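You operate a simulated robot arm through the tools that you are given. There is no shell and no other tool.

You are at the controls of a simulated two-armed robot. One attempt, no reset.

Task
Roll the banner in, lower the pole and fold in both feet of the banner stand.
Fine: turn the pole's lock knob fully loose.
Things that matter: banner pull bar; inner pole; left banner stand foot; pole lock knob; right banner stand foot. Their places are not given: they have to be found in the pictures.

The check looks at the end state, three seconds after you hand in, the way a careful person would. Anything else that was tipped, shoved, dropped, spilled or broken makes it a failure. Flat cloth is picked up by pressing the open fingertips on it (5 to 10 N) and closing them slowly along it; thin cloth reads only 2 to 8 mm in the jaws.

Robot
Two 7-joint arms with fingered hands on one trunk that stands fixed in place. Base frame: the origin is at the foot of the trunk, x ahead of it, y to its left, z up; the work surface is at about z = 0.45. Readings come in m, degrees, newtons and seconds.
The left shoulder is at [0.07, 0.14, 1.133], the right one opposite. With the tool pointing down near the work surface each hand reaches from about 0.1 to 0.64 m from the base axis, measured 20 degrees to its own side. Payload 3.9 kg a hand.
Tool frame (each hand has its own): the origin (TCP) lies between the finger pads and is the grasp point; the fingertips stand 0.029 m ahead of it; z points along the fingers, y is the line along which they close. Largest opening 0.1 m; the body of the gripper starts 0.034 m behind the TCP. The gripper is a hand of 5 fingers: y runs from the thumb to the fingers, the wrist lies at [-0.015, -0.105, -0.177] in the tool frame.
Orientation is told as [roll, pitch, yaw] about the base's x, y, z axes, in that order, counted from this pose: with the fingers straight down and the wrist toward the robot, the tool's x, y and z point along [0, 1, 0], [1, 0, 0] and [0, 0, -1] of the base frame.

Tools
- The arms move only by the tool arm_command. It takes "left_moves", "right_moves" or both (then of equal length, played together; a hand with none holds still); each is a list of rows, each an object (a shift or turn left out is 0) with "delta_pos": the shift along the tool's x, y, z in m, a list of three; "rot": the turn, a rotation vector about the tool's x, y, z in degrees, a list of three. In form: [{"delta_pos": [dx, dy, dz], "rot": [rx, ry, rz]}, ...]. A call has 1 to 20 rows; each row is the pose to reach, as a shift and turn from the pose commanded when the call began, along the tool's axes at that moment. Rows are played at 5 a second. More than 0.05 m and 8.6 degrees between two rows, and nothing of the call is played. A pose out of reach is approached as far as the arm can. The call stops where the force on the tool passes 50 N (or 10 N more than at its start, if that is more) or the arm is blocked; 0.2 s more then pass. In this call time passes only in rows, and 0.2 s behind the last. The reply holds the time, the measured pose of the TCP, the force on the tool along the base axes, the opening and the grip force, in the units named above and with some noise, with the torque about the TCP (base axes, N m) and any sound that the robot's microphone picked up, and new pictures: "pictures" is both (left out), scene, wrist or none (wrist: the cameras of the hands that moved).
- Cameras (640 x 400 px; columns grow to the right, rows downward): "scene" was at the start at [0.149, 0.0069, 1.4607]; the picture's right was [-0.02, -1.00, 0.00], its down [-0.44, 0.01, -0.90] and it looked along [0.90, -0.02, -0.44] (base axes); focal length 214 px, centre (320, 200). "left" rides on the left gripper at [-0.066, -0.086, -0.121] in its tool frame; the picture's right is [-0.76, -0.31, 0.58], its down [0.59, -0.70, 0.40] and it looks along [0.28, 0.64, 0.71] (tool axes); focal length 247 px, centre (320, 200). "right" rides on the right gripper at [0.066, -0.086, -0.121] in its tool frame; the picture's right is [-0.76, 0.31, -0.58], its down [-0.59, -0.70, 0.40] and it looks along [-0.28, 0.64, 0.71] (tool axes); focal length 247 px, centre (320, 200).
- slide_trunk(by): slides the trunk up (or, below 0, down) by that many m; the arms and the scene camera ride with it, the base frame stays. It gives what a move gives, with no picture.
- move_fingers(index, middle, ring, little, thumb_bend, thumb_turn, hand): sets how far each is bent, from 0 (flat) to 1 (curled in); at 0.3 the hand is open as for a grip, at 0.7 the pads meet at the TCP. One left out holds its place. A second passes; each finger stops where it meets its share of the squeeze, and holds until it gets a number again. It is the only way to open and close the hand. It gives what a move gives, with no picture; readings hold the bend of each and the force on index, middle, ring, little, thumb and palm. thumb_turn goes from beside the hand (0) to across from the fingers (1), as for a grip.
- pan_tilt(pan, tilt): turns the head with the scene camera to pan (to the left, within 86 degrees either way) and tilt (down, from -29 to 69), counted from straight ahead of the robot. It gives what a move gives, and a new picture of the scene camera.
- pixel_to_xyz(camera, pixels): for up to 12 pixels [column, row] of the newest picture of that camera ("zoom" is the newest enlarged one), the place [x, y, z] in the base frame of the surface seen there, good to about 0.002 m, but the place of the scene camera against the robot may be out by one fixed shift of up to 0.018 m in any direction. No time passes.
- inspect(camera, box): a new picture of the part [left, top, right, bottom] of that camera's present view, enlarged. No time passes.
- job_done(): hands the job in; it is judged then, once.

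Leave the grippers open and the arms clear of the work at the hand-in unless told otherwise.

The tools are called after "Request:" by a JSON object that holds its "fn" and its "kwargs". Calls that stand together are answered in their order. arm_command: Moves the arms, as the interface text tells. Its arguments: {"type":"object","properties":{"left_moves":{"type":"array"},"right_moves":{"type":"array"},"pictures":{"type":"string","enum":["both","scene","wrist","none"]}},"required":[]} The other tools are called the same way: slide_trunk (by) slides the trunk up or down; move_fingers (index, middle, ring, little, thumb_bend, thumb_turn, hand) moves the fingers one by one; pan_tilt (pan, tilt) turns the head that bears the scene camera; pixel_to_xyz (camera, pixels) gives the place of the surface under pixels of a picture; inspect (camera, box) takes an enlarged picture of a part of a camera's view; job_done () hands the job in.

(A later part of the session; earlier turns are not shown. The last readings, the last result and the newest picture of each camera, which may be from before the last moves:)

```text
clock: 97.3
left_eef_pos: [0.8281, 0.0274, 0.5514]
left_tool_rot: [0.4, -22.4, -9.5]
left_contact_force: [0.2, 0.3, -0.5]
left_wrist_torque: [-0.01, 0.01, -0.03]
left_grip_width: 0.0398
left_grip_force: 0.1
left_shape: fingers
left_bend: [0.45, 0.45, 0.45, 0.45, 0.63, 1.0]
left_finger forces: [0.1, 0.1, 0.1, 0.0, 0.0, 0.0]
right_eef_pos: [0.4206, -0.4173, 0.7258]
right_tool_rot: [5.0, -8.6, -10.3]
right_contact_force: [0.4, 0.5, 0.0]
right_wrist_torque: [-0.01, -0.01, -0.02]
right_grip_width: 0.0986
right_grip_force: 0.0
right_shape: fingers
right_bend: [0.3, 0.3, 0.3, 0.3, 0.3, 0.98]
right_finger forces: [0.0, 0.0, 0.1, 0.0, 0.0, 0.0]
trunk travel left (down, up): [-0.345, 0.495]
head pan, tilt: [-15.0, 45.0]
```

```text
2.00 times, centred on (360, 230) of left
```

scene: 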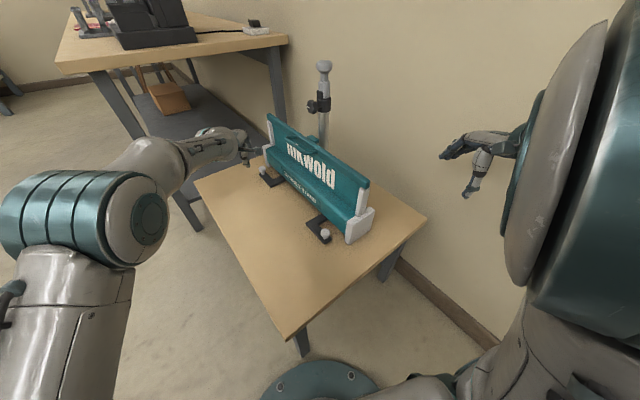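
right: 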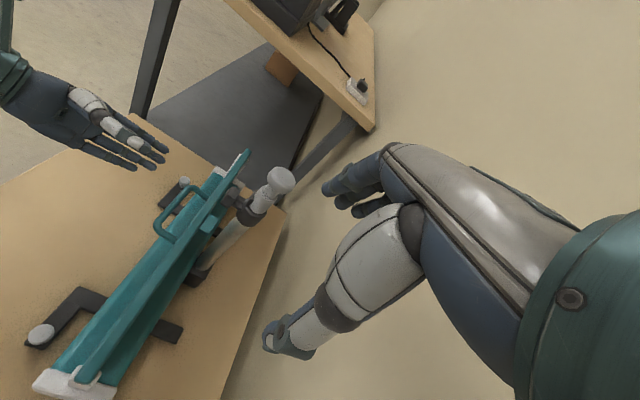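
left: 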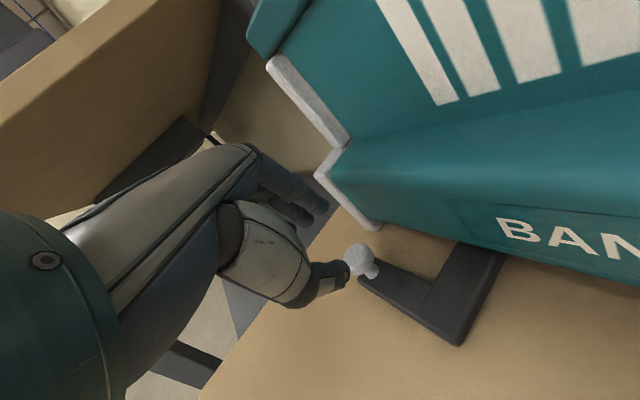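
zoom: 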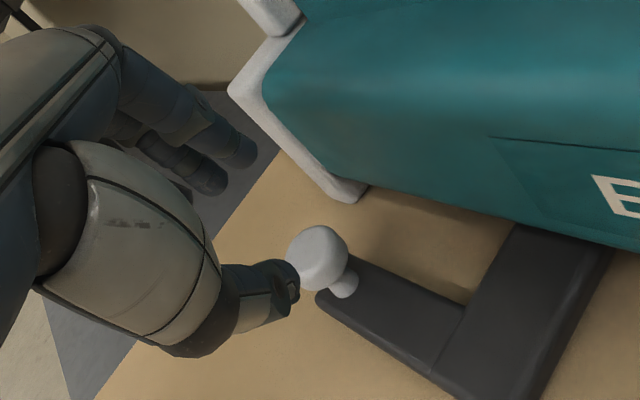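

The ball is 6 cm ahead, lined up between thumb and fingers by the numbers. I'll make the final descent in small steps.

Request:
{"fn": "arm_command", "kwargs": {"left_moves": [{"delta_pos": [-0.0003, -0.0002, 0.015], "rot": [0, 0, 0]}, {"delta_pos": [-0.0006, -0.0004, 0.03], "rot": [0, 0, 0]}, {"delta_pos": [-0.0009, -0.0006, 0.045], "rot": [0, 0, 0]}, {"delta_pos": [-0.0012, -0.0008, 0.0595], "rot": [0, 0, 0]}], "pictures": "both"}}

Request:
{"fn": "inspect", "kwargs": {"camera": "left", "box": [220, 130, 460, 330]}}

Request:
{"fn": "inspect", "kwargs": {"camera": "scene", "box": [200, 110, 320, 210]}}

```text
clock: 98.3
left_eef_pos: [0.836, 0.0259, 0.5171]
left_tool_rot: [0.5, -22.4, -9.5]
left_contact_force: [0.2, 0.6, -0.1]
left_wrist_torque: [0.0, -0.01, 0.03]
left_grip_width: 0.04
left_grip_force: 0.1
left_shape: fingers
left_bend: [0.45, 0.45, 0.45, 0.45, 0.63, 1.0]
left_finger forces: [0.1, 0.1, 0.0, 0.1, 0.0, 0.1]
left hand out of reach, approached as far as the arm can: row 3, 4
right_eef_pos: [0.4187, -0.4165, 0.7244]
right_tool_rot: [5.0, -8.7, -10.4]
right_contact_force: [-0.2, 0.6, -0.4]
right_wrist_torque: [-0.03, -0.01, 0.0]
right_grip_width: 0.0988
right_grip_force: 0.1
right_shape: fingers
right_bend: [0.3, 0.3, 0.3, 0.3, 0.3, 0.98]
right_finger forces: [0.0, 0.0, 0.1, 0.0, 0.0, 0.1]
trunk travel left (down, up): [-0.345, 0.495]
head pan, tilt: [-15.0, 45.0]
```

scene: 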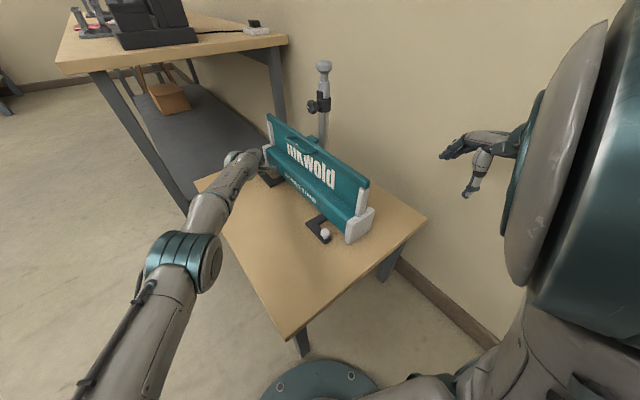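
left: 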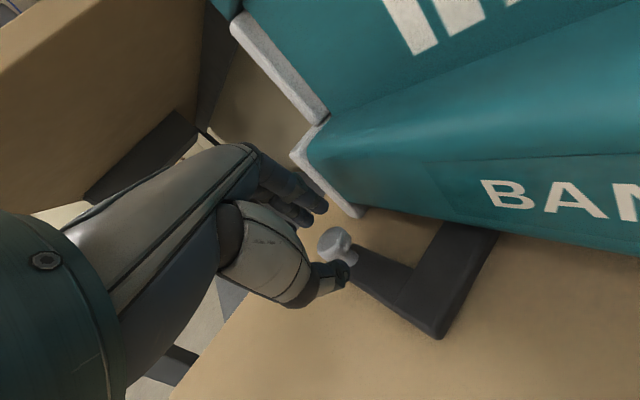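

```text
2.00 times, centred on (340, 230) of left
```

zoom: 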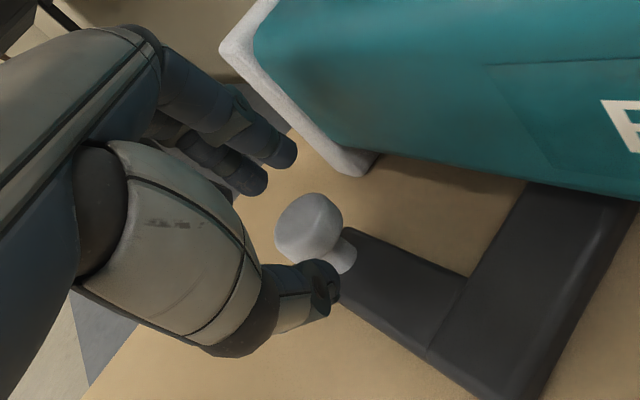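

```text
4.00 times, centred on (260, 160) of scene
```

zoom: 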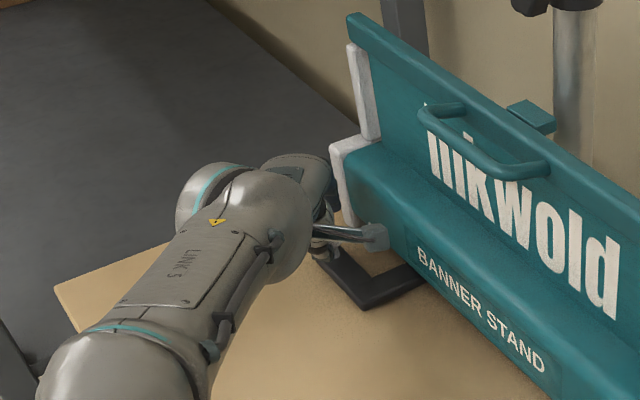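

The arm ran out of reach at (0.836, 0.026, 0.517), but the fingertips already sit above the ball's far edge. I'll go straight down 1.4 cm and see how thumb and fingers line up with the cap.

Request:
{"fn": "arm_command", "kwargs": {"left_moves": [{"delta_pos": [-0.002, -0.0026, 0.0065], "rot": [0, 0, 0]}, {"delta_pos": [-0.0035, -0.0053, 0.013], "rot": [0, 0, 0]}], "pictures": "wrist"}}

Request:
{"fn": "inspect", "kwargs": {"camera": "left", "box": [240, 150, 400, 310]}}

Request:
{"fn": "pixel_to_xyz", "kwargs": {"camera": "left", "pixels": [[326, 205], [312, 220], [348, 275], [340, 265], [332, 240], [325, 250], [322, 232], [345, 250]]}}

```text
clock: 99.0
left_eef_pos: [0.8357, 0.022, 0.5037]
left_tool_rot: [0.5, -22.3, -9.5]
left_contact_force: [-0.4, -1.2, 0.0]
left_wrist_torque: [-0.01, -0.03, 0.0]
left_grip_width: 0.0403
left_grip_force: 0.1
left_shape: fingers
left_bend: [0.45, 0.45, 0.45, 0.45, 0.63, 1.0]
left_finger forces: [0.0, 0.1, 0.1, 0.1, 0.0, 0.0]
right_eef_pos: [0.4188, -0.4162, 0.7246]
right_tool_rot: [5.1, -8.7, -10.4]
right_contact_force: [0.0, 0.2, 0.4]
right_wrist_torque: [-0.02, -0.05, -0.01]
right_grip_width: 0.0986
right_grip_force: 0.1
right_shape: fingers
right_bend: [0.3, 0.3, 0.3, 0.3, 0.3, 0.98]
right_finger forces: [0.0, 0.0, 0.1, 0.1, 0.0, 0.0]
trunk travel left (down, up): [-0.345, 0.495]
head pan, tilt: [-15.0, 45.0]
```

left: 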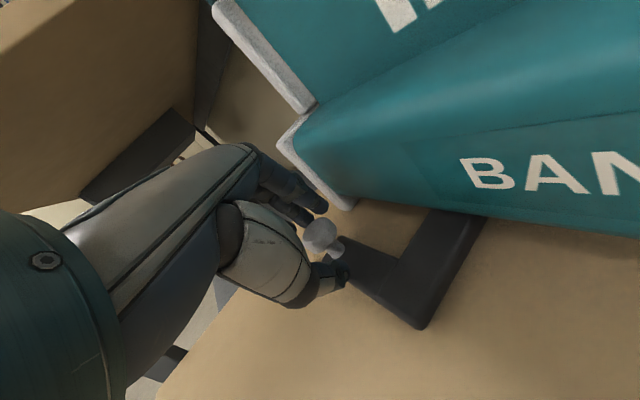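

```text
2.50 times, centred on (320, 230) of left
```

zoom: 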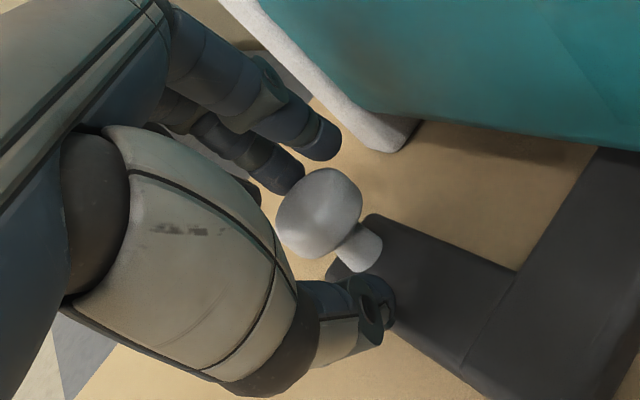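

```text
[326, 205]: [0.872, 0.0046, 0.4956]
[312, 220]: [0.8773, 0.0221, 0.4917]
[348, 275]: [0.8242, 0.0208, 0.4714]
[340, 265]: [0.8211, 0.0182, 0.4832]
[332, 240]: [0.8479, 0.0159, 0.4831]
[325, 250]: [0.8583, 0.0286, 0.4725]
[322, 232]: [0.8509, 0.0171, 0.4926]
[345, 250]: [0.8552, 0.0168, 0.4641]
```

The middle fingertip (0.877, 0.022, 0.492) is already just past the ball's far side, with the thumb tip in front of it at (0.824, 0.021). I'll close the fingers and thumb gently onto the cap.

Request:
{"fn": "move_fingers", "kwargs": {"hand": "left", "index": 0.58, "middle": 0.58, "ring": 0.58, "little": 0.58, "thumb_bend": 0.66}}

Request:
{"fn": "inspect", "kwargs": {"camera": "left", "box": [240, 150, 400, 310]}}

```text
clock: 100.0
left_eef_pos: [0.8359, 0.0222, 0.5026]
left_tool_rot: [0.4, -22.4, -9.6]
left_contact_force: [-0.3, 0.3, 0.7]
left_wrist_torque: [0.0, -0.04, 0.02]
left_grip_width: 0.0225
left_grip_force: 0.9
left_shape: fingers
left_bend: [0.57, 0.56, 0.57, 0.57, 0.66, 1.0]
left_finger forces: [0.1, 0.8, 0.0, 0.0, 0.2, 0.0]
right_eef_pos: [0.4201, -0.4169, 0.7256]
right_tool_rot: [4.9, -8.7, -10.4]
right_contact_force: [-0.9, 0.3, -0.3]
right_wrist_torque: [0.0, -0.01, -0.02]
right_grip_width: 0.099
right_grip_force: 0.1
right_shape: fingers
right_bend: [0.3, 0.3, 0.3, 0.3, 0.3, 0.98]
right_finger forces: [0.0, 0.1, 0.0, 0.1, 0.0, 0.0]
trunk travel left (down, up): [-0.345, 0.495]
head pan, tilt: [-15.0, 45.0]
```

```text
2.50 times, centred on (320, 230) of left
```

zoom: 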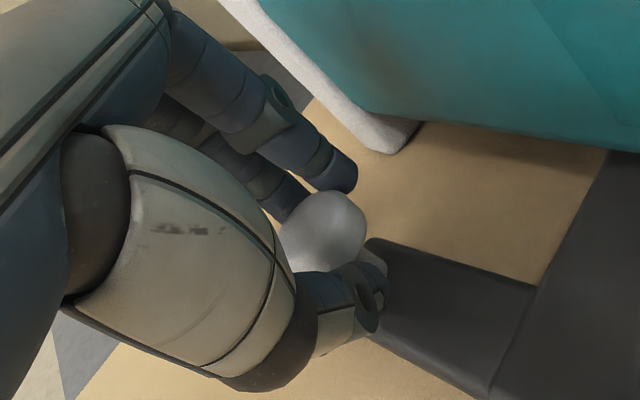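

The middle finger touches the cap and the foot has already begun to turn. I'll pull the hand 5 cm straight toward the robot, keeping its height.

Request:
{"fn": "arm_command", "kwargs": {"left_moves": [{"delta_pos": [-0.0017, -0.0091, -0.0037], "rot": [0, 0, 0]}, {"delta_pos": [-0.0033, -0.0182, -0.0075], "rot": [0, 0, 0]}, {"delta_pos": [-0.005, -0.0274, -0.0112], "rot": [0, 0, 0]}, {"delta_pos": [-0.0067, -0.0365, -0.015], "rot": [0, 0, 0]}, {"delta_pos": [-0.0083, -0.0456, -0.0187], "rot": [0, 0, 0]}], "pictures": "both"}}

Request:
{"fn": "inspect", "kwargs": {"camera": "left", "box": [220, 130, 460, 330]}}

Request:
{"fn": "inspect", "kwargs": {"camera": "scene", "box": [220, 120, 340, 220]}}

```text
clock: 101.2
left_eef_pos: [0.785, 0.0213, 0.5033]
left_tool_rot: [0.4, -22.5, -9.3]
left_contact_force: [0.3, -1.3, 0.3]
left_wrist_torque: [-0.03, 0.0, -0.03]
left_grip_width: 0.0225
left_grip_force: 1.0
left_shape: fingers
left_bend: [0.57, 0.57, 0.57, 0.57, 0.66, 1.0]
left_finger forces: [0.7, 0.2, 0.0, 0.0, 0.2, 0.0]
right_eef_pos: [0.4205, -0.4168, 0.725]
right_tool_rot: [5.0, -8.7, -10.4]
right_contact_force: [0.5, -0.1, -0.2]
right_wrist_torque: [0.0, -0.03, 0.0]
right_grip_width: 0.0987
right_grip_force: 0.1
right_shape: fingers
right_bend: [0.3, 0.3, 0.3, 0.3, 0.3, 0.98]
right_finger forces: [0.0, 0.0, 0.1, 0.0, 0.1, 0.1]
trunk travel left (down, up): [-0.345, 0.495]
head pan, tilt: [-15.0, 45.0]
```

scene: 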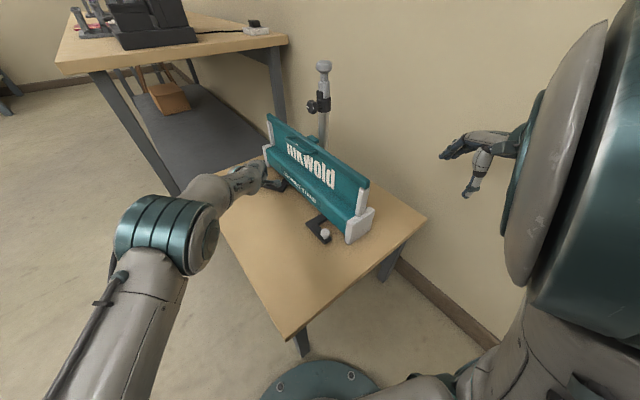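
left: 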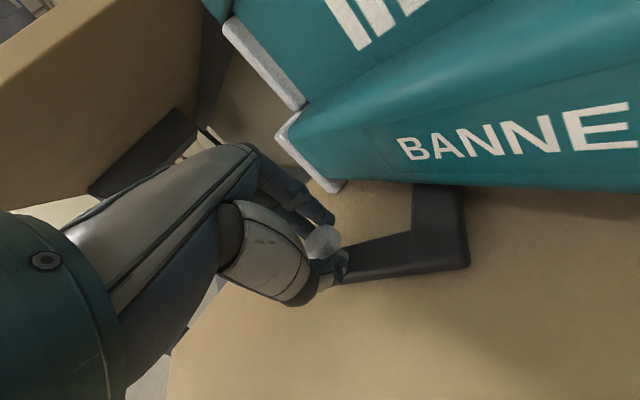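

```text
2.00 times, centred on (340, 230) of left
```

zoom: 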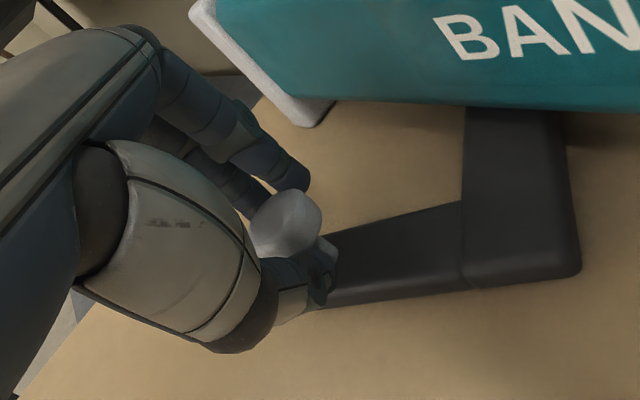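

```text
4.00 times, centred on (280, 170) of scene
```

zoom: 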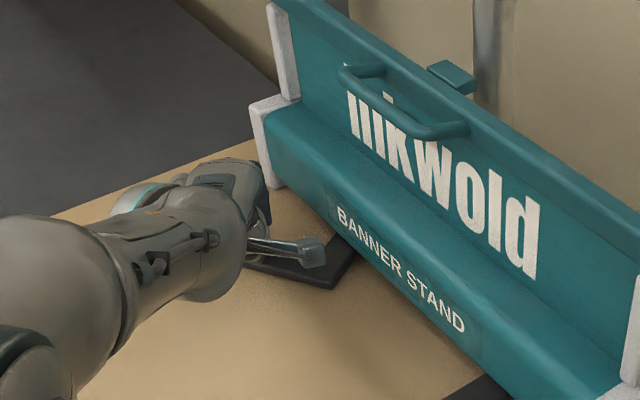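

It works: the foot is swinging inward with the hand, with hardly any force. I'll measure the ball and foot now.

Request:
{"fn": "pixel_to_xyz", "kwargs": {"camera": "left", "pixels": [[322, 236], [327, 245], [465, 260], [415, 245], [440, 200], [340, 272], [330, 215], [315, 205], [345, 272]]}}

```text
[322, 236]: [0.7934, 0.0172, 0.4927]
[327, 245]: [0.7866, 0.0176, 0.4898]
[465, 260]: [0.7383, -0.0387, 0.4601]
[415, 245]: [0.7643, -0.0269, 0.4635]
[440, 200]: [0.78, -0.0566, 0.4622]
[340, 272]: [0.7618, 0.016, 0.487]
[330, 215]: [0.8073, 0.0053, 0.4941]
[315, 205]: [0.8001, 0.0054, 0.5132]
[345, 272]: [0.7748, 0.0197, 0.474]
```

The ball is now at (0.797, 0.017): the foot has turned 33 degrees about a pivot near (0.829, -0.086), as predicted. I'll squeeze slightly more so the ball is caged, then follow the arc.

Request:
{"fn": "move_fingers", "kwargs": {"hand": "left", "index": 0.64, "middle": 0.64, "ring": 0.62, "little": 0.62, "thumb_bend": 0.68}}

Request:
{"fn": "inspect", "kwargs": {"camera": "left", "box": [240, 150, 400, 310]}}

```text
clock: 102.2
left_eef_pos: [0.7862, 0.0213, 0.5042]
left_tool_rot: [0.5, -22.5, -9.6]
left_contact_force: [1.6, -5.6, 1.6]
left_wrist_torque: [-0.07, -0.09, -0.08]
left_grip_width: 0.0196
left_grip_force: 4.5
left_shape: fingers
left_bend: [0.6, 0.62, 0.62, 0.62, 0.66, 1.0]
left_finger forces: [5.2, 1.6, 0.0, 0.1, 2.5, 0.1]
right_eef_pos: [0.4196, -0.4174, 0.7247]
right_tool_rot: [5.1, -8.7, -10.4]
right_contact_force: [-1.2, -0.8, -0.4]
right_wrist_torque: [-0.01, -0.02, 0.02]
right_grip_width: 0.0987
right_grip_force: 0.1
right_shape: fingers
right_bend: [0.3, 0.3, 0.3, 0.3, 0.3, 0.98]
right_finger forces: [0.0, 0.1, 0.1, 0.0, 0.0, 0.0]
trunk travel left (down, up): [-0.345, 0.495]
head pan, tilt: [-15.0, 45.0]
```

```text
2.50 times, centred on (320, 230) of left
```

zoom: 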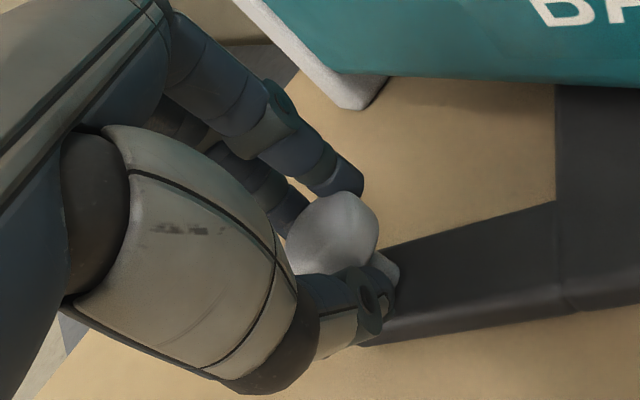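

The ball is gripped between index, middle and thumb. I'll follow the next 30 degrees of the arc, turning the hand 10 degrees with it.

Request:
{"fn": "arm_command", "kwargs": {"left_moves": [{"delta_pos": [-0.0048, -0.0076, -0.0031], "rot": [0, 0.6, -1.5]}, {"delta_pos": [-0.0101, -0.0149, -0.006], "rot": [0, 1.3, -3.1]}, {"delta_pos": [-0.0162, -0.0215, -0.0088], "rot": [0, 1.9, -4.6]}, {"delta_pos": [-0.0229, -0.0279, -0.0114], "rot": [0, 2.5, -6.1]}, {"delta_pos": [-0.0302, -0.0336, -0.0138], "rot": [0, 3.2, -7.7]}, {"delta_pos": [-0.0379, -0.0386, -0.0159], "rot": [0, 3.8, -9.2]}], "pictures": "both"}}

Request:
{"fn": "inspect", "kwargs": {"camera": "left", "box": [220, 130, 460, 330]}}

Request:
{"fn": "inspect", "kwargs": {"camera": "scene", "box": [220, 120, 340, 220]}}

```text
clock: 103.5
left_eef_pos: [0.7387, -0.0079, 0.5028]
left_tool_rot: [0.4, -22.3, 0.4]
left_contact_force: [4.3, -2.3, 1.3]
left_wrist_torque: [-0.06, -0.12, 0.0]
left_grip_width: 0.0201
left_grip_force: 4.5
left_shape: fingers
left_bend: [0.59, 0.63, 0.62, 0.62, 0.66, 1.0]
left_finger forces: [5.6, 0.9, 0.1, 0.0, 2.3, 0.0]
left hand out of reach, approached as far as the arm can: row 2
right_eef_pos: [0.4195, -0.4167, 0.725]
right_tool_rot: [5.0, -8.7, -10.4]
right_contact_force: [0.1, -0.3, 0.6]
right_wrist_torque: [0.01, -0.04, -0.01]
right_grip_width: 0.099
right_grip_force: 0.0
right_shape: fingers
right_bend: [0.3, 0.3, 0.3, 0.3, 0.3, 0.98]
right_finger forces: [0.0, 0.0, 0.0, 0.1, 0.1, 0.1]
trunk travel left (down, up): [-0.345, 0.495]
head pan, tilt: [-15.0, 45.0]
```

scene: 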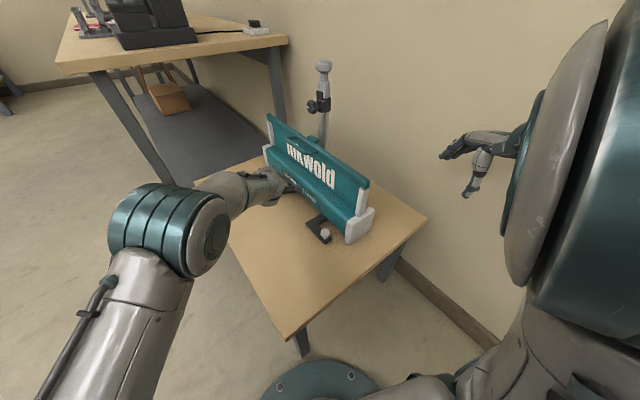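
left: 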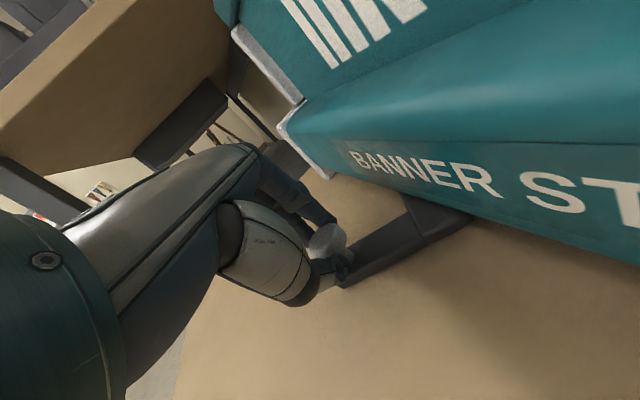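

```text
2.00 times, centred on (340, 230) of left
```

zoom: 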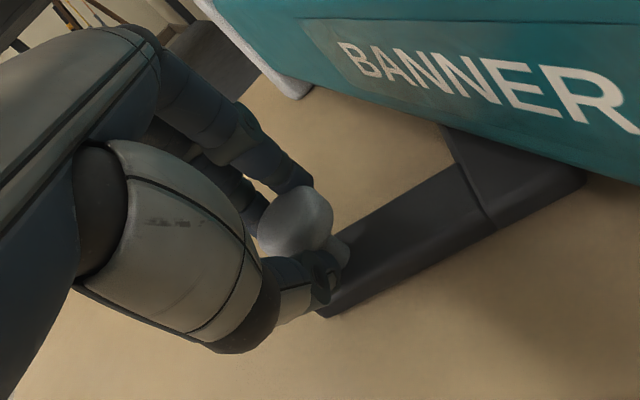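

```text
4.00 times, centred on (280, 170) of scene
```

zoom: 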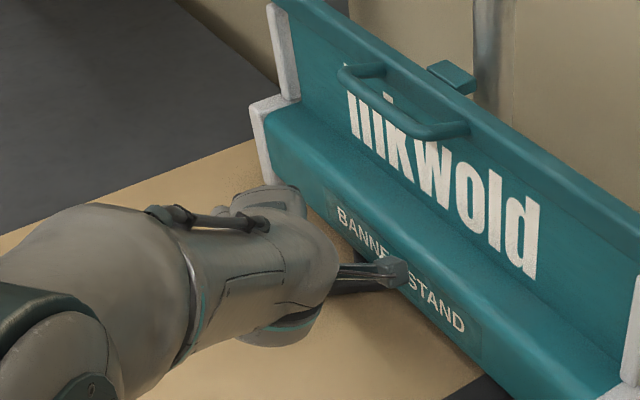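

The foot follows well, now turned about 63 degrees. I'll continue the next 20 degrees of the arc and watch the gap between the index and the base.

Request:
{"fn": "arm_command", "kwargs": {"left_moves": [{"delta_pos": [-0.0073, -0.0056, -0.0023], "rot": [0, 0, 0]}, {"delta_pos": [-0.0151, -0.0106, -0.0044], "rot": [0, 0, 0]}, {"delta_pos": [-0.0233, -0.0151, -0.0062], "rot": [0, 0, 0]}, {"delta_pos": [-0.032, -0.0188, -0.0077], "rot": [0, 0, 0]}], "pictures": "both"}}

Request:
{"fn": "inspect", "kwargs": {"camera": "left", "box": [220, 130, 460, 330]}}

Request:
{"fn": "inspect", "kwargs": {"camera": "scene", "box": [220, 120, 340, 220]}}

```text
clock: 104.5
left_eef_pos: [0.7184, -0.0385, 0.5025]
left_tool_rot: [0.4, -22.3, 0.8]
left_contact_force: [1.2, 0.2, 1.4]
left_wrist_torque: [-0.01, -0.07, 0.04]
left_grip_width: 0.0202
left_grip_force: 3.4
left_shape: fingers
left_bend: [0.6, 0.64, 0.62, 0.62, 0.66, 1.0]
left_finger forces: [3.9, 0.0, 0.1, 0.1, 2.7, 0.0]
right_eef_pos: [0.4199, -0.4164, 0.7248]
right_tool_rot: [5.0, -8.7, -10.4]
right_contact_force: [-0.4, 0.9, -0.8]
right_wrist_torque: [-0.02, -0.01, 0.02]
right_grip_width: 0.0987
right_grip_force: 0.0
right_shape: fingers
right_bend: [0.3, 0.3, 0.3, 0.3, 0.3, 0.98]
right_finger forces: [0.0, 0.0, 0.1, 0.1, 0.0, 0.0]
trunk travel left (down, up): [-0.345, 0.495]
head pan, tilt: [-15.0, 45.0]
```

scene: 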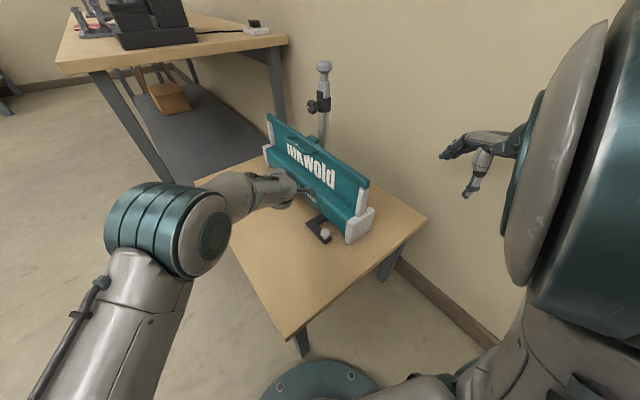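
left: 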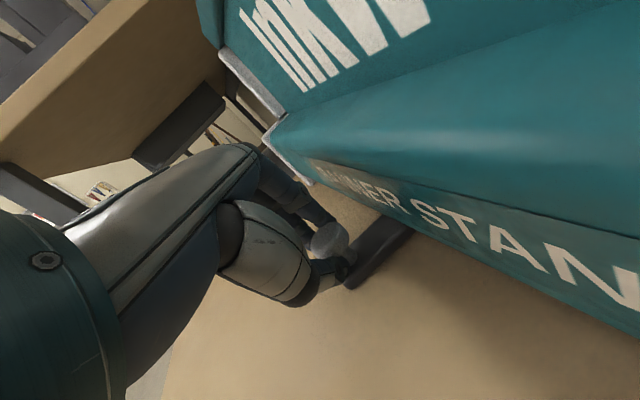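

```text
2.00 times, centred on (340, 230) of left
```

zoom: 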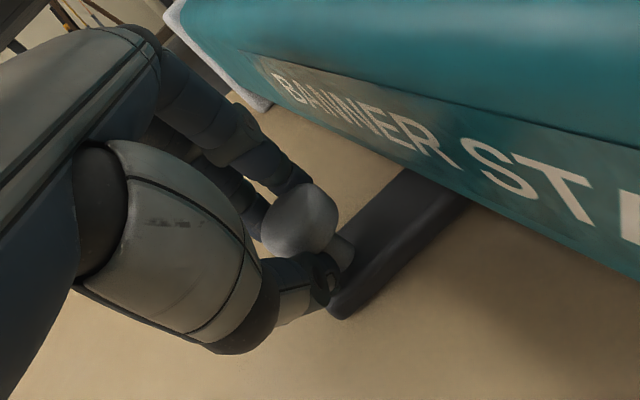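

```text
4.00 times, centred on (280, 170) of scene
```

zoom: 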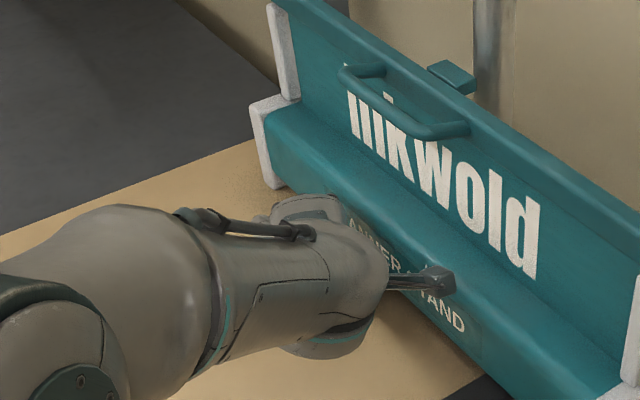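

About 83 degrees now. I'll go on in small steps to the end of the fold.

Request:
{"fn": "arm_command", "kwargs": {"left_moves": [{"delta_pos": [-0.0045, -0.0016, -0.0006], "rot": [0, 0, 0]}, {"delta_pos": [-0.0089, -0.003, -0.0012], "rot": [0, 0, 0]}, {"delta_pos": [-0.0125, -0.0039, -0.0016], "rot": [0, 0, 0]}, {"delta_pos": [-0.0155, -0.0047, -0.0019], "rot": [0, 0, 0]}], "pictures": "both"}}

Request:
{"fn": "inspect", "kwargs": {"camera": "left", "box": [220, 130, 460, 330]}}

```text
clock: 105.5
left_eef_pos: [0.7129, -0.0572, 0.5032]
left_tool_rot: [0.4, -22.5, 0.3]
left_contact_force: [3.0, 3.4, -2.7]
left_wrist_torque: [0.06, -0.02, 0.08]
left_grip_width: 0.0206
left_grip_force: 4.3
left_shape: fingers
left_bend: [0.6, 0.64, 0.62, 0.62, 0.66, 1.0]
left_finger forces: [3.3, 1.2, 0.0, 0.1, 3.3, 0.1]
right_eef_pos: [0.4206, -0.4177, 0.7255]
right_tool_rot: [5.0, -8.6, -10.5]
right_contact_force: [0.9, -0.4, 0.2]
right_wrist_torque: [-0.02, -0.01, -0.03]
right_grip_width: 0.0988
right_grip_force: 0.0
right_shape: fingers
right_bend: [0.3, 0.3, 0.3, 0.3, 0.3, 0.98]
right_finger forces: [0.0, 0.1, 0.1, 0.0, 0.1, 0.0]
trunk travel left (down, up): [-0.345, 0.495]
head pan, tilt: [-15.0, 45.0]
```

scene: 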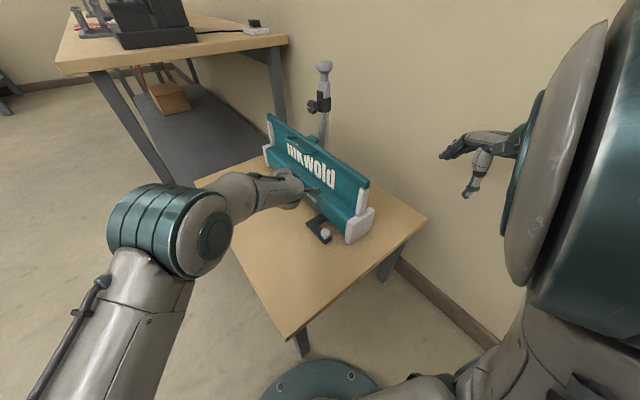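
left: 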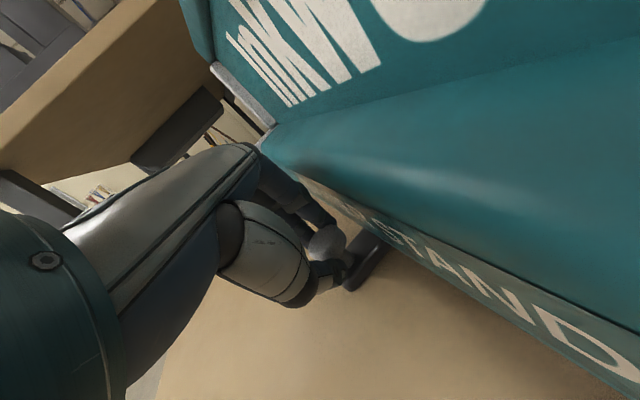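

```text
2.00 times, centred on (340, 230) of left
```

zoom: 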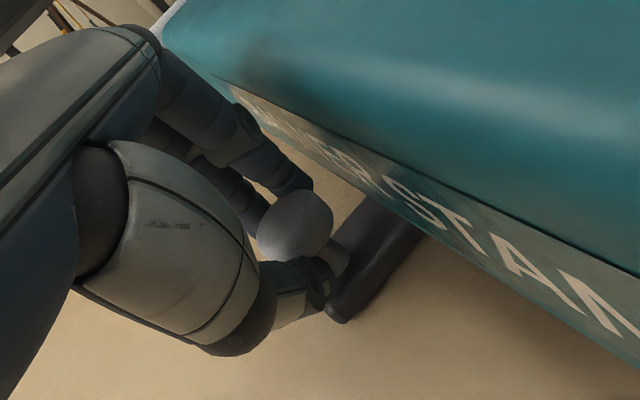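

Forces are still small (3 N). I'll measure the ball and the foot plate to judge the angle.

Request:
{"fn": "pixel_to_xyz", "kwargs": {"camera": "left", "pixels": [[327, 238], [331, 246], [345, 287], [360, 270], [375, 245], [355, 285], [368, 240], [332, 215], [400, 215]]}}

```text
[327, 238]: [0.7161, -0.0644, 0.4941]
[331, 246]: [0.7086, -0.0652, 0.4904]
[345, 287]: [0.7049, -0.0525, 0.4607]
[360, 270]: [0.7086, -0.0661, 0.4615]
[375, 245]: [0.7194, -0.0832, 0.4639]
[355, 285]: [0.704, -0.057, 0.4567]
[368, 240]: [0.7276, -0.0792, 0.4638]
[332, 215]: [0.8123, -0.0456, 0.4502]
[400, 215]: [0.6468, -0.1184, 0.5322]
```

The foot plate appears close to square with its start (about 87 degrees). I'll push on gently 7 mm more to find its stop.

Request:
{"fn": "arm_command", "kwargs": {"left_moves": [{"delta_pos": [-0.0024, -0.0006, -0.0002], "rot": [0, 0, 0]}, {"delta_pos": [-0.0048, -0.0012, -0.0005], "rot": [0, 0, 0]}, {"delta_pos": [-0.0072, -0.0018, -0.0007], "rot": [0, 0, 0]}], "pictures": "wrist"}}

Request:
{"fn": "pixel_to_xyz", "kwargs": {"camera": "left", "pixels": [[327, 238], [331, 246], [345, 287], [360, 270], [375, 245]]}}

Request:
{"fn": "inspect", "kwargs": {"camera": "left", "box": [240, 150, 400, 310]}}

```text
clock: 106.3
left_eef_pos: [0.7116, -0.0629, 0.5035]
left_tool_rot: [0.5, -22.5, 0.4]
left_contact_force: [3.4, 5.7, -0.2]
left_wrist_torque: [0.13, -0.05, 0.11]
left_grip_width: 0.0185
left_grip_force: 4.5
left_shape: fingers
left_bend: [0.61, 0.61, 0.62, 0.62, 0.66, 1.0]
left_finger forces: [2.1, 4.8, 0.0, 0.0, 1.7, 0.0]
right_eef_pos: [0.4201, -0.4168, 0.7265]
right_tool_rot: [5.0, -8.7, -10.4]
right_contact_force: [-0.7, 0.1, -0.4]
right_wrist_torque: [0.02, 0.04, 0.03]
right_grip_width: 0.0986
right_grip_force: 0.0
right_shape: fingers
right_bend: [0.3, 0.3, 0.3, 0.3, 0.3, 0.98]
right_finger forces: [0.0, 0.1, 0.1, 0.0, 0.0, 0.0]
trunk travel left (down, up): [-0.345, 0.495]
head pan, tilt: [-15.0, 45.0]
```

left: 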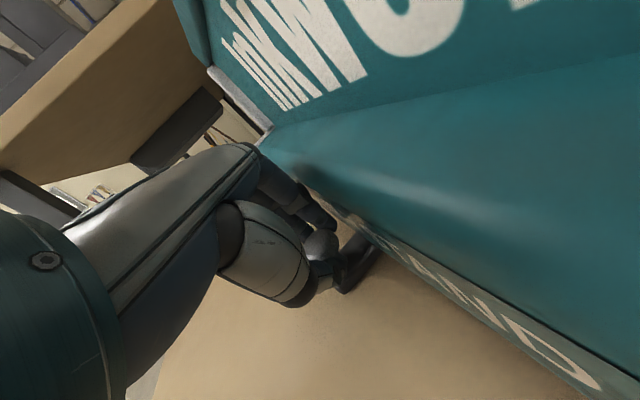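

```text
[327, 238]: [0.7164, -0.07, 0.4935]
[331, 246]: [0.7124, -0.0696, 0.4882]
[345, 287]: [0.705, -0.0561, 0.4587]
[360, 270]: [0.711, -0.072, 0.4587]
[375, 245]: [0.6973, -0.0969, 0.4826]
```

```text
2.50 times, centred on (320, 230) of left
```

zoom: 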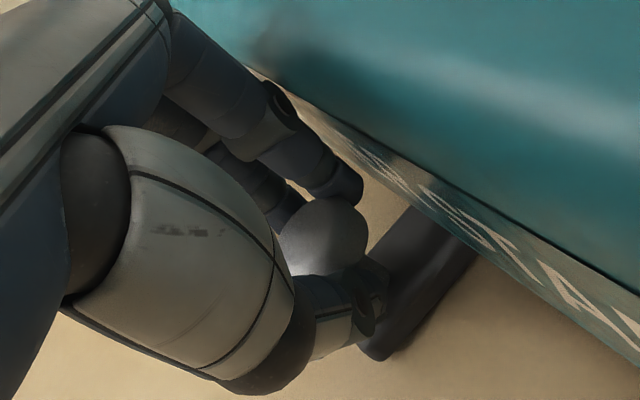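

Resistance has risen to about 6 N with the ball near the base's front, so the left foot is at its folded stop. I'll release with the thumb first, ease the fingers a little, and lift straight up.

Request:
{"fn": "move_fingers", "kwargs": {"hand": "left", "index": 0.56, "middle": 0.56, "ring": 0.56, "little": 0.56, "thumb_bend": 0.5}}

Request:
{"fn": "arm_command", "kwargs": {"left_moves": [{"delta_pos": [0, 0.0038, -0.0093], "rot": [0, 0, 0]}, {"delta_pos": [0, 0.0076, -0.0185], "rot": [0, 0, 0]}, {"delta_pos": [0.005, 0.0114, -0.0278], "rot": [0, 0, 0]}, {"delta_pos": [0.015, 0.0152, -0.037], "rot": [0, 0, 0]}, {"delta_pos": [0.03, 0.0228, -0.0555], "rot": [0, 0, 0]}, {"delta_pos": [0.05, 0.0304, -0.074], "rot": [0, 0, 0]}, {"delta_pos": [0.07, 0.038, -0.0925], "rot": [0, 0, 0]}], "pictures": "both"}}

Request:
{"fn": "inspect", "kwargs": {"camera": "left", "box": [300, 130, 620, 360]}}

```text
clock: 107.3
left_eef_pos: [0.7117, -0.0644, 0.5023]
left_tool_rot: [0.5, -22.4, 0.4]
left_contact_force: [0.8, 0.2, -0.7]
left_wrist_torque: [0.01, 0.0, 0.01]
left_grip_width: 0.0422
left_grip_force: 0.0
left_shape: fingers
left_bend: [0.56, 0.56, 0.56, 0.56, 0.5, 1.0]
left_finger forces: [0.2, 0.0, 0.0, 0.0, 0.1, 0.0]
right_eef_pos: [0.4201, -0.4171, 0.7253]
right_tool_rot: [5.0, -8.7, -10.5]
right_contact_force: [-0.4, 0.6, 0.7]
right_wrist_torque: [0.0, 0.02, 0.03]
right_grip_width: 0.0988
right_grip_force: 0.0
right_shape: fingers
right_bend: [0.3, 0.3, 0.3, 0.3, 0.3, 0.98]
right_finger forces: [0.1, 0.0, 0.0, 0.0, 0.0, 0.0]
trunk travel left (down, up): [-0.345, 0.495]
head pan, tilt: [-15.0, 45.0]
```

```text
clock: 109.0
left_eef_pos: [0.711, 0.0075, 0.6026]
left_tool_rot: [0.4, -22.3, 0.4]
left_contact_force: [-0.7, 0.3, -0.4]
left_wrist_torque: [-0.07, -0.03, 0.01]
left_grip_width: 0.0422
left_grip_force: 0.1
left_shape: fingers
left_bend: [0.56, 0.56, 0.56, 0.56, 0.5, 1.0]
left_finger forces: [0.1, 0.0, 0.0, 0.0, 0.0, 0.0]
right_eef_pos: [0.4198, -0.4163, 0.7246]
right_tool_rot: [5.0, -8.7, -10.4]
right_contact_force: [0.5, 0.4, 0.0]
right_wrist_torque: [-0.06, 0.01, 0.0]
right_grip_width: 0.0987
right_grip_force: 0.1
right_shape: fingers
right_bend: [0.3, 0.3, 0.3, 0.3, 0.3, 0.98]
right_finger forces: [0.0, 0.0, 0.1, 0.0, 0.0, 0.1]
trunk travel left (down, up): [-0.345, 0.495]
head pan, tilt: [-15.0, 45.0]
```

scene: 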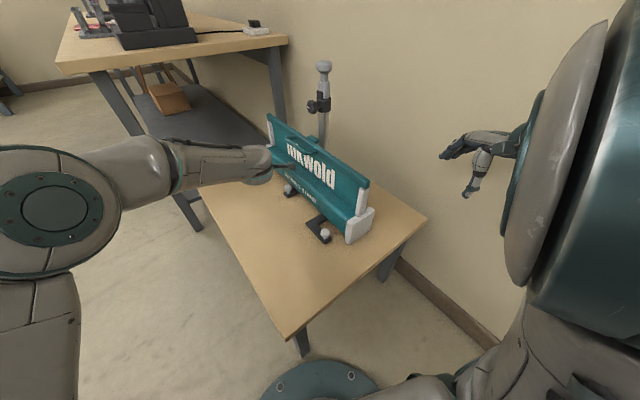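
left: 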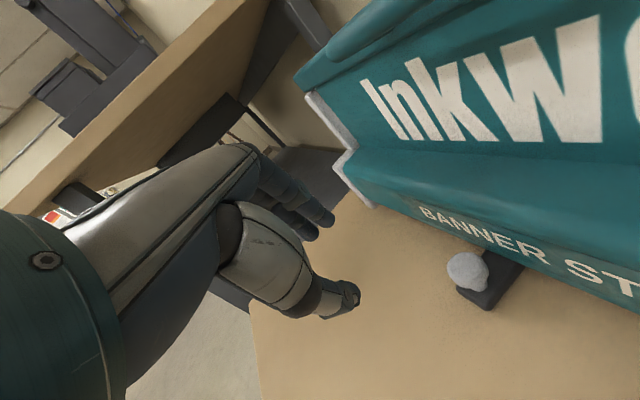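

```text
1.74 times, centred on (460, 245) of left
```

zoom: 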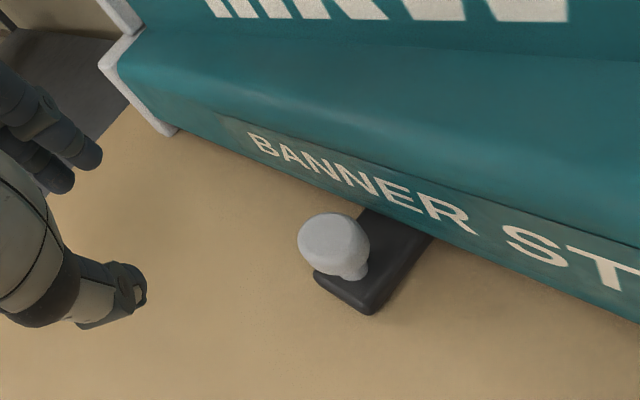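

The left foot is folded, with only its short arm and ball showing in front. I'll check the arm's squareness to the base.

Request:
{"fn": "pixel_to_xyz", "kwargs": {"camera": "left", "pixels": [[467, 268], [482, 309], [460, 292], [524, 268], [490, 300], [505, 285], [515, 275], [472, 302], [430, 235], [560, 285]]}}

```text
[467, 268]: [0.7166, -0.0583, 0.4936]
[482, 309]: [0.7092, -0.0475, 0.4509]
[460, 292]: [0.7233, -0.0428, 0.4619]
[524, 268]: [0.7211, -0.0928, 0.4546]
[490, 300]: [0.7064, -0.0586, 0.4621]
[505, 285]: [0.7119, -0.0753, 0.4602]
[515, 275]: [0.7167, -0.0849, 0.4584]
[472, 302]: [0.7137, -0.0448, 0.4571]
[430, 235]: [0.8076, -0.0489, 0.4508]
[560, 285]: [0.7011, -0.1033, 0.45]
```

The arm's edge runs at 113 degrees in base axes, exactly square to the base's 23.8, so the left foot is fully folded. Now for the right foot I'll raise the trunk 0.3 m so the left arm has room to come down in front of it.

Request:
{"fn": "slide_trunk", "kwargs": {"by": 0.3}}

```text
clock: 112.0
left_eef_pos: [0.7114, 0.0066, 0.902]
left_tool_rot: [0.4, -22.4, 0.4]
left_contact_force: [0.1, 0.4, 0.1]
left_wrist_torque: [0.01, -0.01, -0.03]
left_grip_width: 0.0424
left_grip_force: 0.0
left_shape: fingers
left_bend: [0.56, 0.56, 0.56, 0.56, 0.5, 1.0]
left_finger forces: [0.0, 0.2, 0.0, 0.0, 0.0, 0.0]
right_eef_pos: [0.4189, -0.4173, 1.0253]
right_tool_rot: [5.0, -8.7, -10.4]
right_contact_force: [1.1, 0.3, -0.2]
right_wrist_torque: [-0.05, -0.02, 0.0]
right_grip_width: 0.0987
right_grip_force: 0.0
right_shape: fingers
right_bend: [0.3, 0.3, 0.3, 0.3, 0.3, 0.98]
right_finger forces: [0.0, 0.0, 0.0, 0.0, 0.0, 0.0]
trunk travel left (down, up): [-0.645, 0.195]
head pan, tilt: [-15.0, 45.0]
```

The trunk is up. I'll bring the left hand back and down to a point above and in front of the right foot, less tilted and yawed 25 degrees to the right.

Request:
{"fn": "arm_command", "kwargs": {"left_moves": [{"delta_pos": [0.0078, -0.0409, 0.0019], "rot": [0.8, -1.1, 2.6]}, {"delta_pos": [0.0156, -0.0819, 0.0038], "rot": [1.6, -2.2, 5.2]}, {"delta_pos": [0.0234, -0.1228, 0.0057], "rot": [2.5, -3.2, 7.8]}, {"delta_pos": [0.0051, -0.1536, 0.0236], "rot": [3.3, -4.3, 10.4]}, {"delta_pos": [-0.0133, -0.1845, 0.0415], "rot": [4.1, -5.4, 13.1]}, {"delta_pos": [-0.0316, -0.2153, 0.0595], "rot": [4.9, -6.5, 15.7]}, {"delta_pos": [-0.0499, -0.2461, 0.0774], "rot": [5.8, -7.5, 18.3]}, {"delta_pos": [-0.0683, -0.277, 0.0953], "rot": [6.6, -8.6, 20.9]}, {"delta_pos": [-0.0866, -0.3078, 0.1132], "rot": [7.4, -9.7, 23.5]}], "pictures": "both"}}

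```text
clock: 114.0
left_eef_pos: [0.4704, -0.082, 0.6794]
left_tool_rot: [-1.4, -15.1, -24.4]
left_contact_force: [-0.3, -0.4, 0.3]
left_wrist_torque: [0.0, 0.01, 0.01]
left_grip_width: 0.0421
left_grip_force: 0.1
left_shape: fingers
left_bend: [0.56, 0.56, 0.56, 0.56, 0.5, 1.0]
left_finger forces: [0.0, 0.0, 0.0, 0.0, 0.0, 0.0]
right_eef_pos: [0.4194, -0.4176, 1.0251]
right_tool_rot: [5.0, -8.8, -10.3]
right_contact_force: [0.3, 0.3, -0.5]
right_wrist_torque: [-0.01, 0.0, -0.03]
right_grip_width: 0.0988
right_grip_force: 0.1
right_shape: fingers
right_bend: [0.3, 0.3, 0.3, 0.3, 0.3, 0.98]
right_finger forces: [0.0, 0.1, 0.1, 0.0, 0.0, 0.0]
trunk travel left (down, up): [-0.645, 0.195]
head pan, tilt: [-15.0, 45.0]
```

scene: 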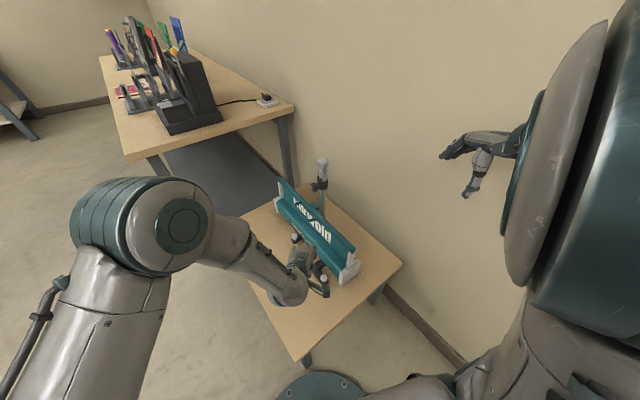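
left: 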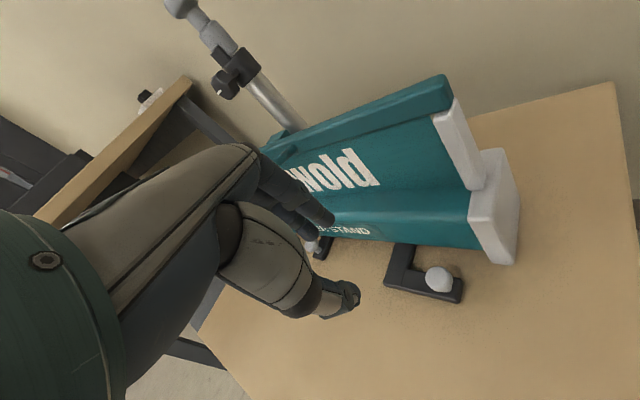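

The hand got there without blocking. The right foot's ball is at (439, 278); I'll measure it again since the thumb touched it earlier.

Request:
{"fn": "pixel_to_xyz", "kwargs": {"camera": "left", "pixels": [[439, 276], [432, 285], [447, 272], [395, 285], [460, 298], [405, 250], [325, 243]]}}

Request:
{"fn": "move_fingers", "kwargs": {"hand": "left", "index": 0.44, "middle": 0.44, "ring": 0.44, "little": 0.44, "thumb_bend": 0.55}}

```text
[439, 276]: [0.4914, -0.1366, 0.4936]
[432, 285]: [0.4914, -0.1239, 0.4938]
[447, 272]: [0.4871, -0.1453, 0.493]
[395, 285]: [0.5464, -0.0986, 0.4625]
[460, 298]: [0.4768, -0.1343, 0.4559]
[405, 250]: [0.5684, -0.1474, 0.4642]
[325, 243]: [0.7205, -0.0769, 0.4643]
```

```text
clock: 115.0
left_eef_pos: [0.4715, -0.0803, 0.6796]
left_tool_rot: [-1.2, -15.1, -24.4]
left_contact_force: [1.0, 0.2, -0.1]
left_wrist_torque: [-0.01, 0.0, 0.0]
left_grip_width: 0.0509
left_grip_force: 0.0
left_shape: fingers
left_bend: [0.44, 0.44, 0.44, 0.44, 0.55, 1.0]
left_finger forces: [0.1, 0.1, 0.0, 0.0, 0.0, 0.0]
right_eef_pos: [0.4191, -0.417, 1.0252]
right_tool_rot: [5.0, -8.7, -10.5]
right_contact_force: [0.8, 0.7, 0.1]
right_wrist_torque: [-0.03, 0.0, -0.02]
right_grip_width: 0.0989
right_grip_force: 0.0
right_shape: fingers
right_bend: [0.3, 0.3, 0.3, 0.3, 0.3, 0.98]
right_finger forces: [0.1, 0.0, 0.0, 0.1, 0.1, 0.0]
trunk travel left (down, up): [-0.645, 0.195]
head pan, tilt: [-15.0, 45.0]
```

The ball centre is (0.491, -0.135). I'll go to 6 cm short of it, along the fingers.

Request:
{"fn": "arm_command", "kwargs": {"left_moves": [{"delta_pos": [-0.0097, -0.0027, 0.0335], "rot": [0, 0, 0]}, {"delta_pos": [-0.0194, -0.0054, 0.067], "rot": [0, 0, 0]}, {"delta_pos": [-0.029, -0.008, 0.1006], "rot": [0, 0, 0]}, {"delta_pos": [-0.0387, -0.0107, 0.1341], "rot": [0, 0, 0]}], "pictures": "wrist"}}

Request:
{"fn": "inspect", "kwargs": {"camera": "left", "box": [220, 130, 460, 350]}}

```text
clock: 116.0
left_eef_pos: [0.4778, -0.1296, 0.5484]
left_tool_rot: [-1.3, -15.2, -24.4]
left_contact_force: [-0.3, 0.4, 1.4]
left_wrist_torque: [-0.01, 0.03, -0.04]
left_grip_width: 0.0508
left_grip_force: 0.0
left_shape: fingers
left_bend: [0.44, 0.44, 0.44, 0.44, 0.55, 1.0]
left_finger forces: [0.0, 0.1, 0.1, 0.0, 0.1, 0.1]
right_eef_pos: [0.42, -0.4158, 1.0257]
right_tool_rot: [5.0, -8.6, -10.4]
right_contact_force: [-0.2, 0.2, -0.2]
right_wrist_torque: [-0.02, 0.02, 0.02]
right_grip_width: 0.099
right_grip_force: 0.1
right_shape: fingers
right_bend: [0.3, 0.3, 0.3, 0.3, 0.3, 0.98]
right_finger forces: [0.0, 0.1, 0.1, 0.1, 0.0, 0.1]
trunk travel left (down, up): [-0.645, 0.195]
head pan, tilt: [-15.0, 45.0]
```

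left: 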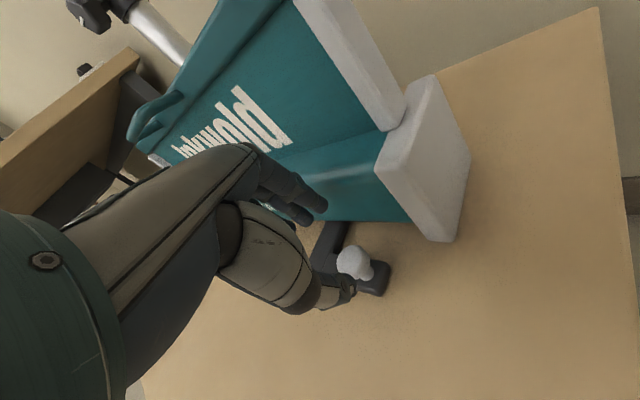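

```text
1.82 times, centred on (340, 240) of left
```

zoom: 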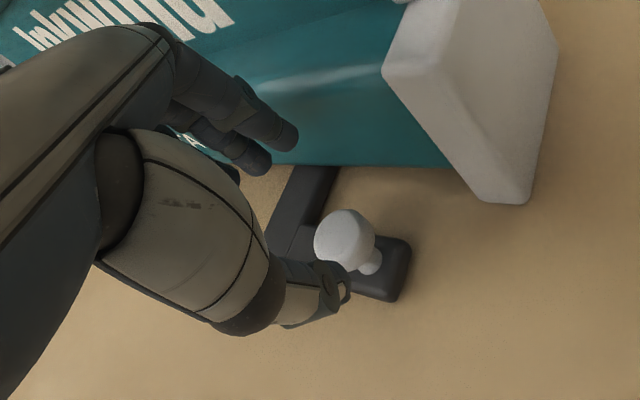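

Aligned: the ball is just ahead between thumb and index. I'll go down the last 6 cm.

Request:
{"fn": "arm_command", "kwargs": {"left_moves": [{"delta_pos": [0, 0, 0.015], "rot": [0, 0, 0]}, {"delta_pos": [0, 0, 0.03], "rot": [0, 0, 0]}, {"delta_pos": [0, 0, 0.045], "rot": [0, 0, 0]}, {"delta_pos": [0, 0, 0.058], "rot": [0, 0, 0]}], "pictures": "both"}}

Request:
{"fn": "inspect", "kwargs": {"camera": "left", "box": [240, 150, 420, 310]}}

Request:
{"fn": "inspect", "kwargs": {"camera": "scene", "box": [260, 190, 380, 310]}}

```text
clock: 117.0
left_eef_pos: [0.4897, -0.1357, 0.4927]
left_tool_rot: [-1.3, -15.2, -24.5]
left_contact_force: [0.4, -0.3, 0.2]
left_wrist_torque: [0.03, 0.03, 0.03]
left_grip_width: 0.052
left_grip_force: 0.9
left_shape: fingers
left_bend: [0.44, 0.44, 0.44, 0.44, 0.54, 1.0]
left_finger forces: [0.0, 0.0, 0.1, 0.0, 1.2, 0.0]
right_eef_pos: [0.4193, -0.4173, 1.0252]
right_tool_rot: [5.0, -8.7, -10.4]
right_contact_force: [-0.7, -0.5, 0.6]
right_wrist_torque: [0.01, 0.01, 0.02]
right_grip_width: 0.0987
right_grip_force: 0.0
right_shape: fingers
right_bend: [0.3, 0.3, 0.3, 0.3, 0.3, 0.98]
right_finger forces: [0.0, 0.1, 0.0, 0.0, 0.1, 0.0]
trunk travel left (down, up): [-0.645, 0.195]
head pan, tilt: [-15.0, 45.0]
```

scene: 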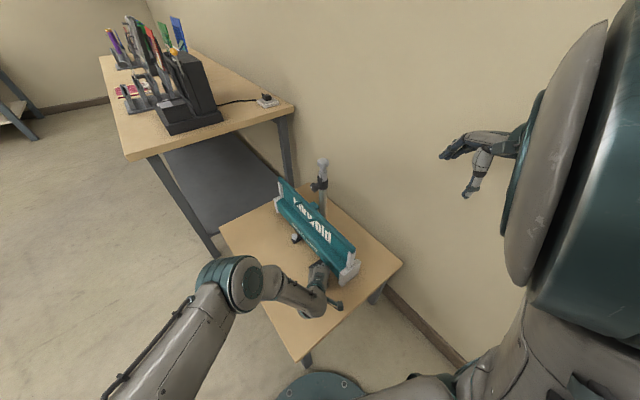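
left: 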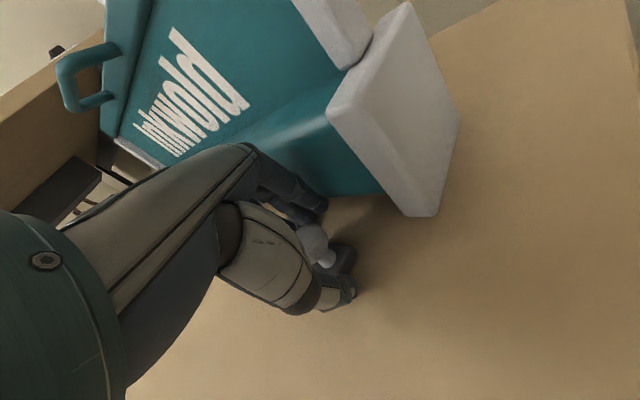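

```text
2.50 times, centred on (330, 230) of left
```

zoom: 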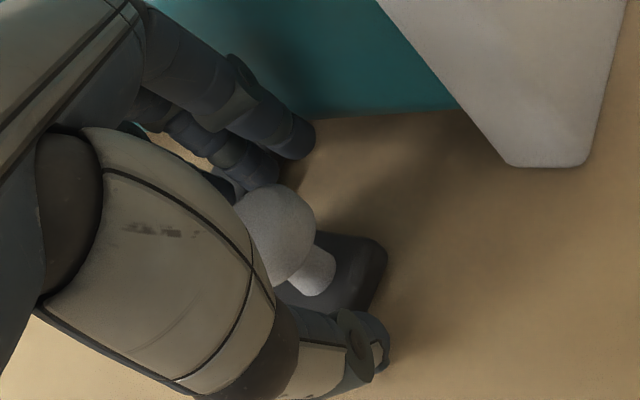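

```text
3.33 times, centred on (320, 250) of scene
```

zoom: 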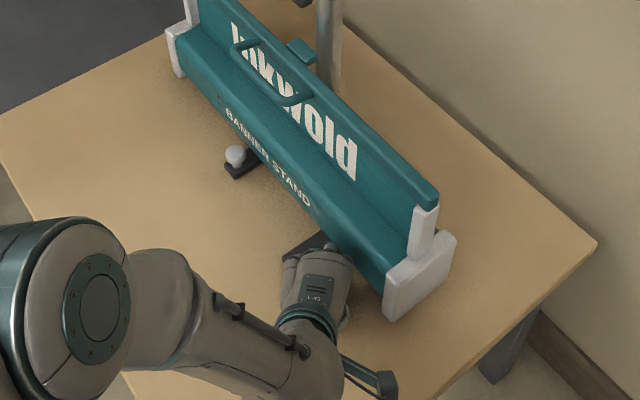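

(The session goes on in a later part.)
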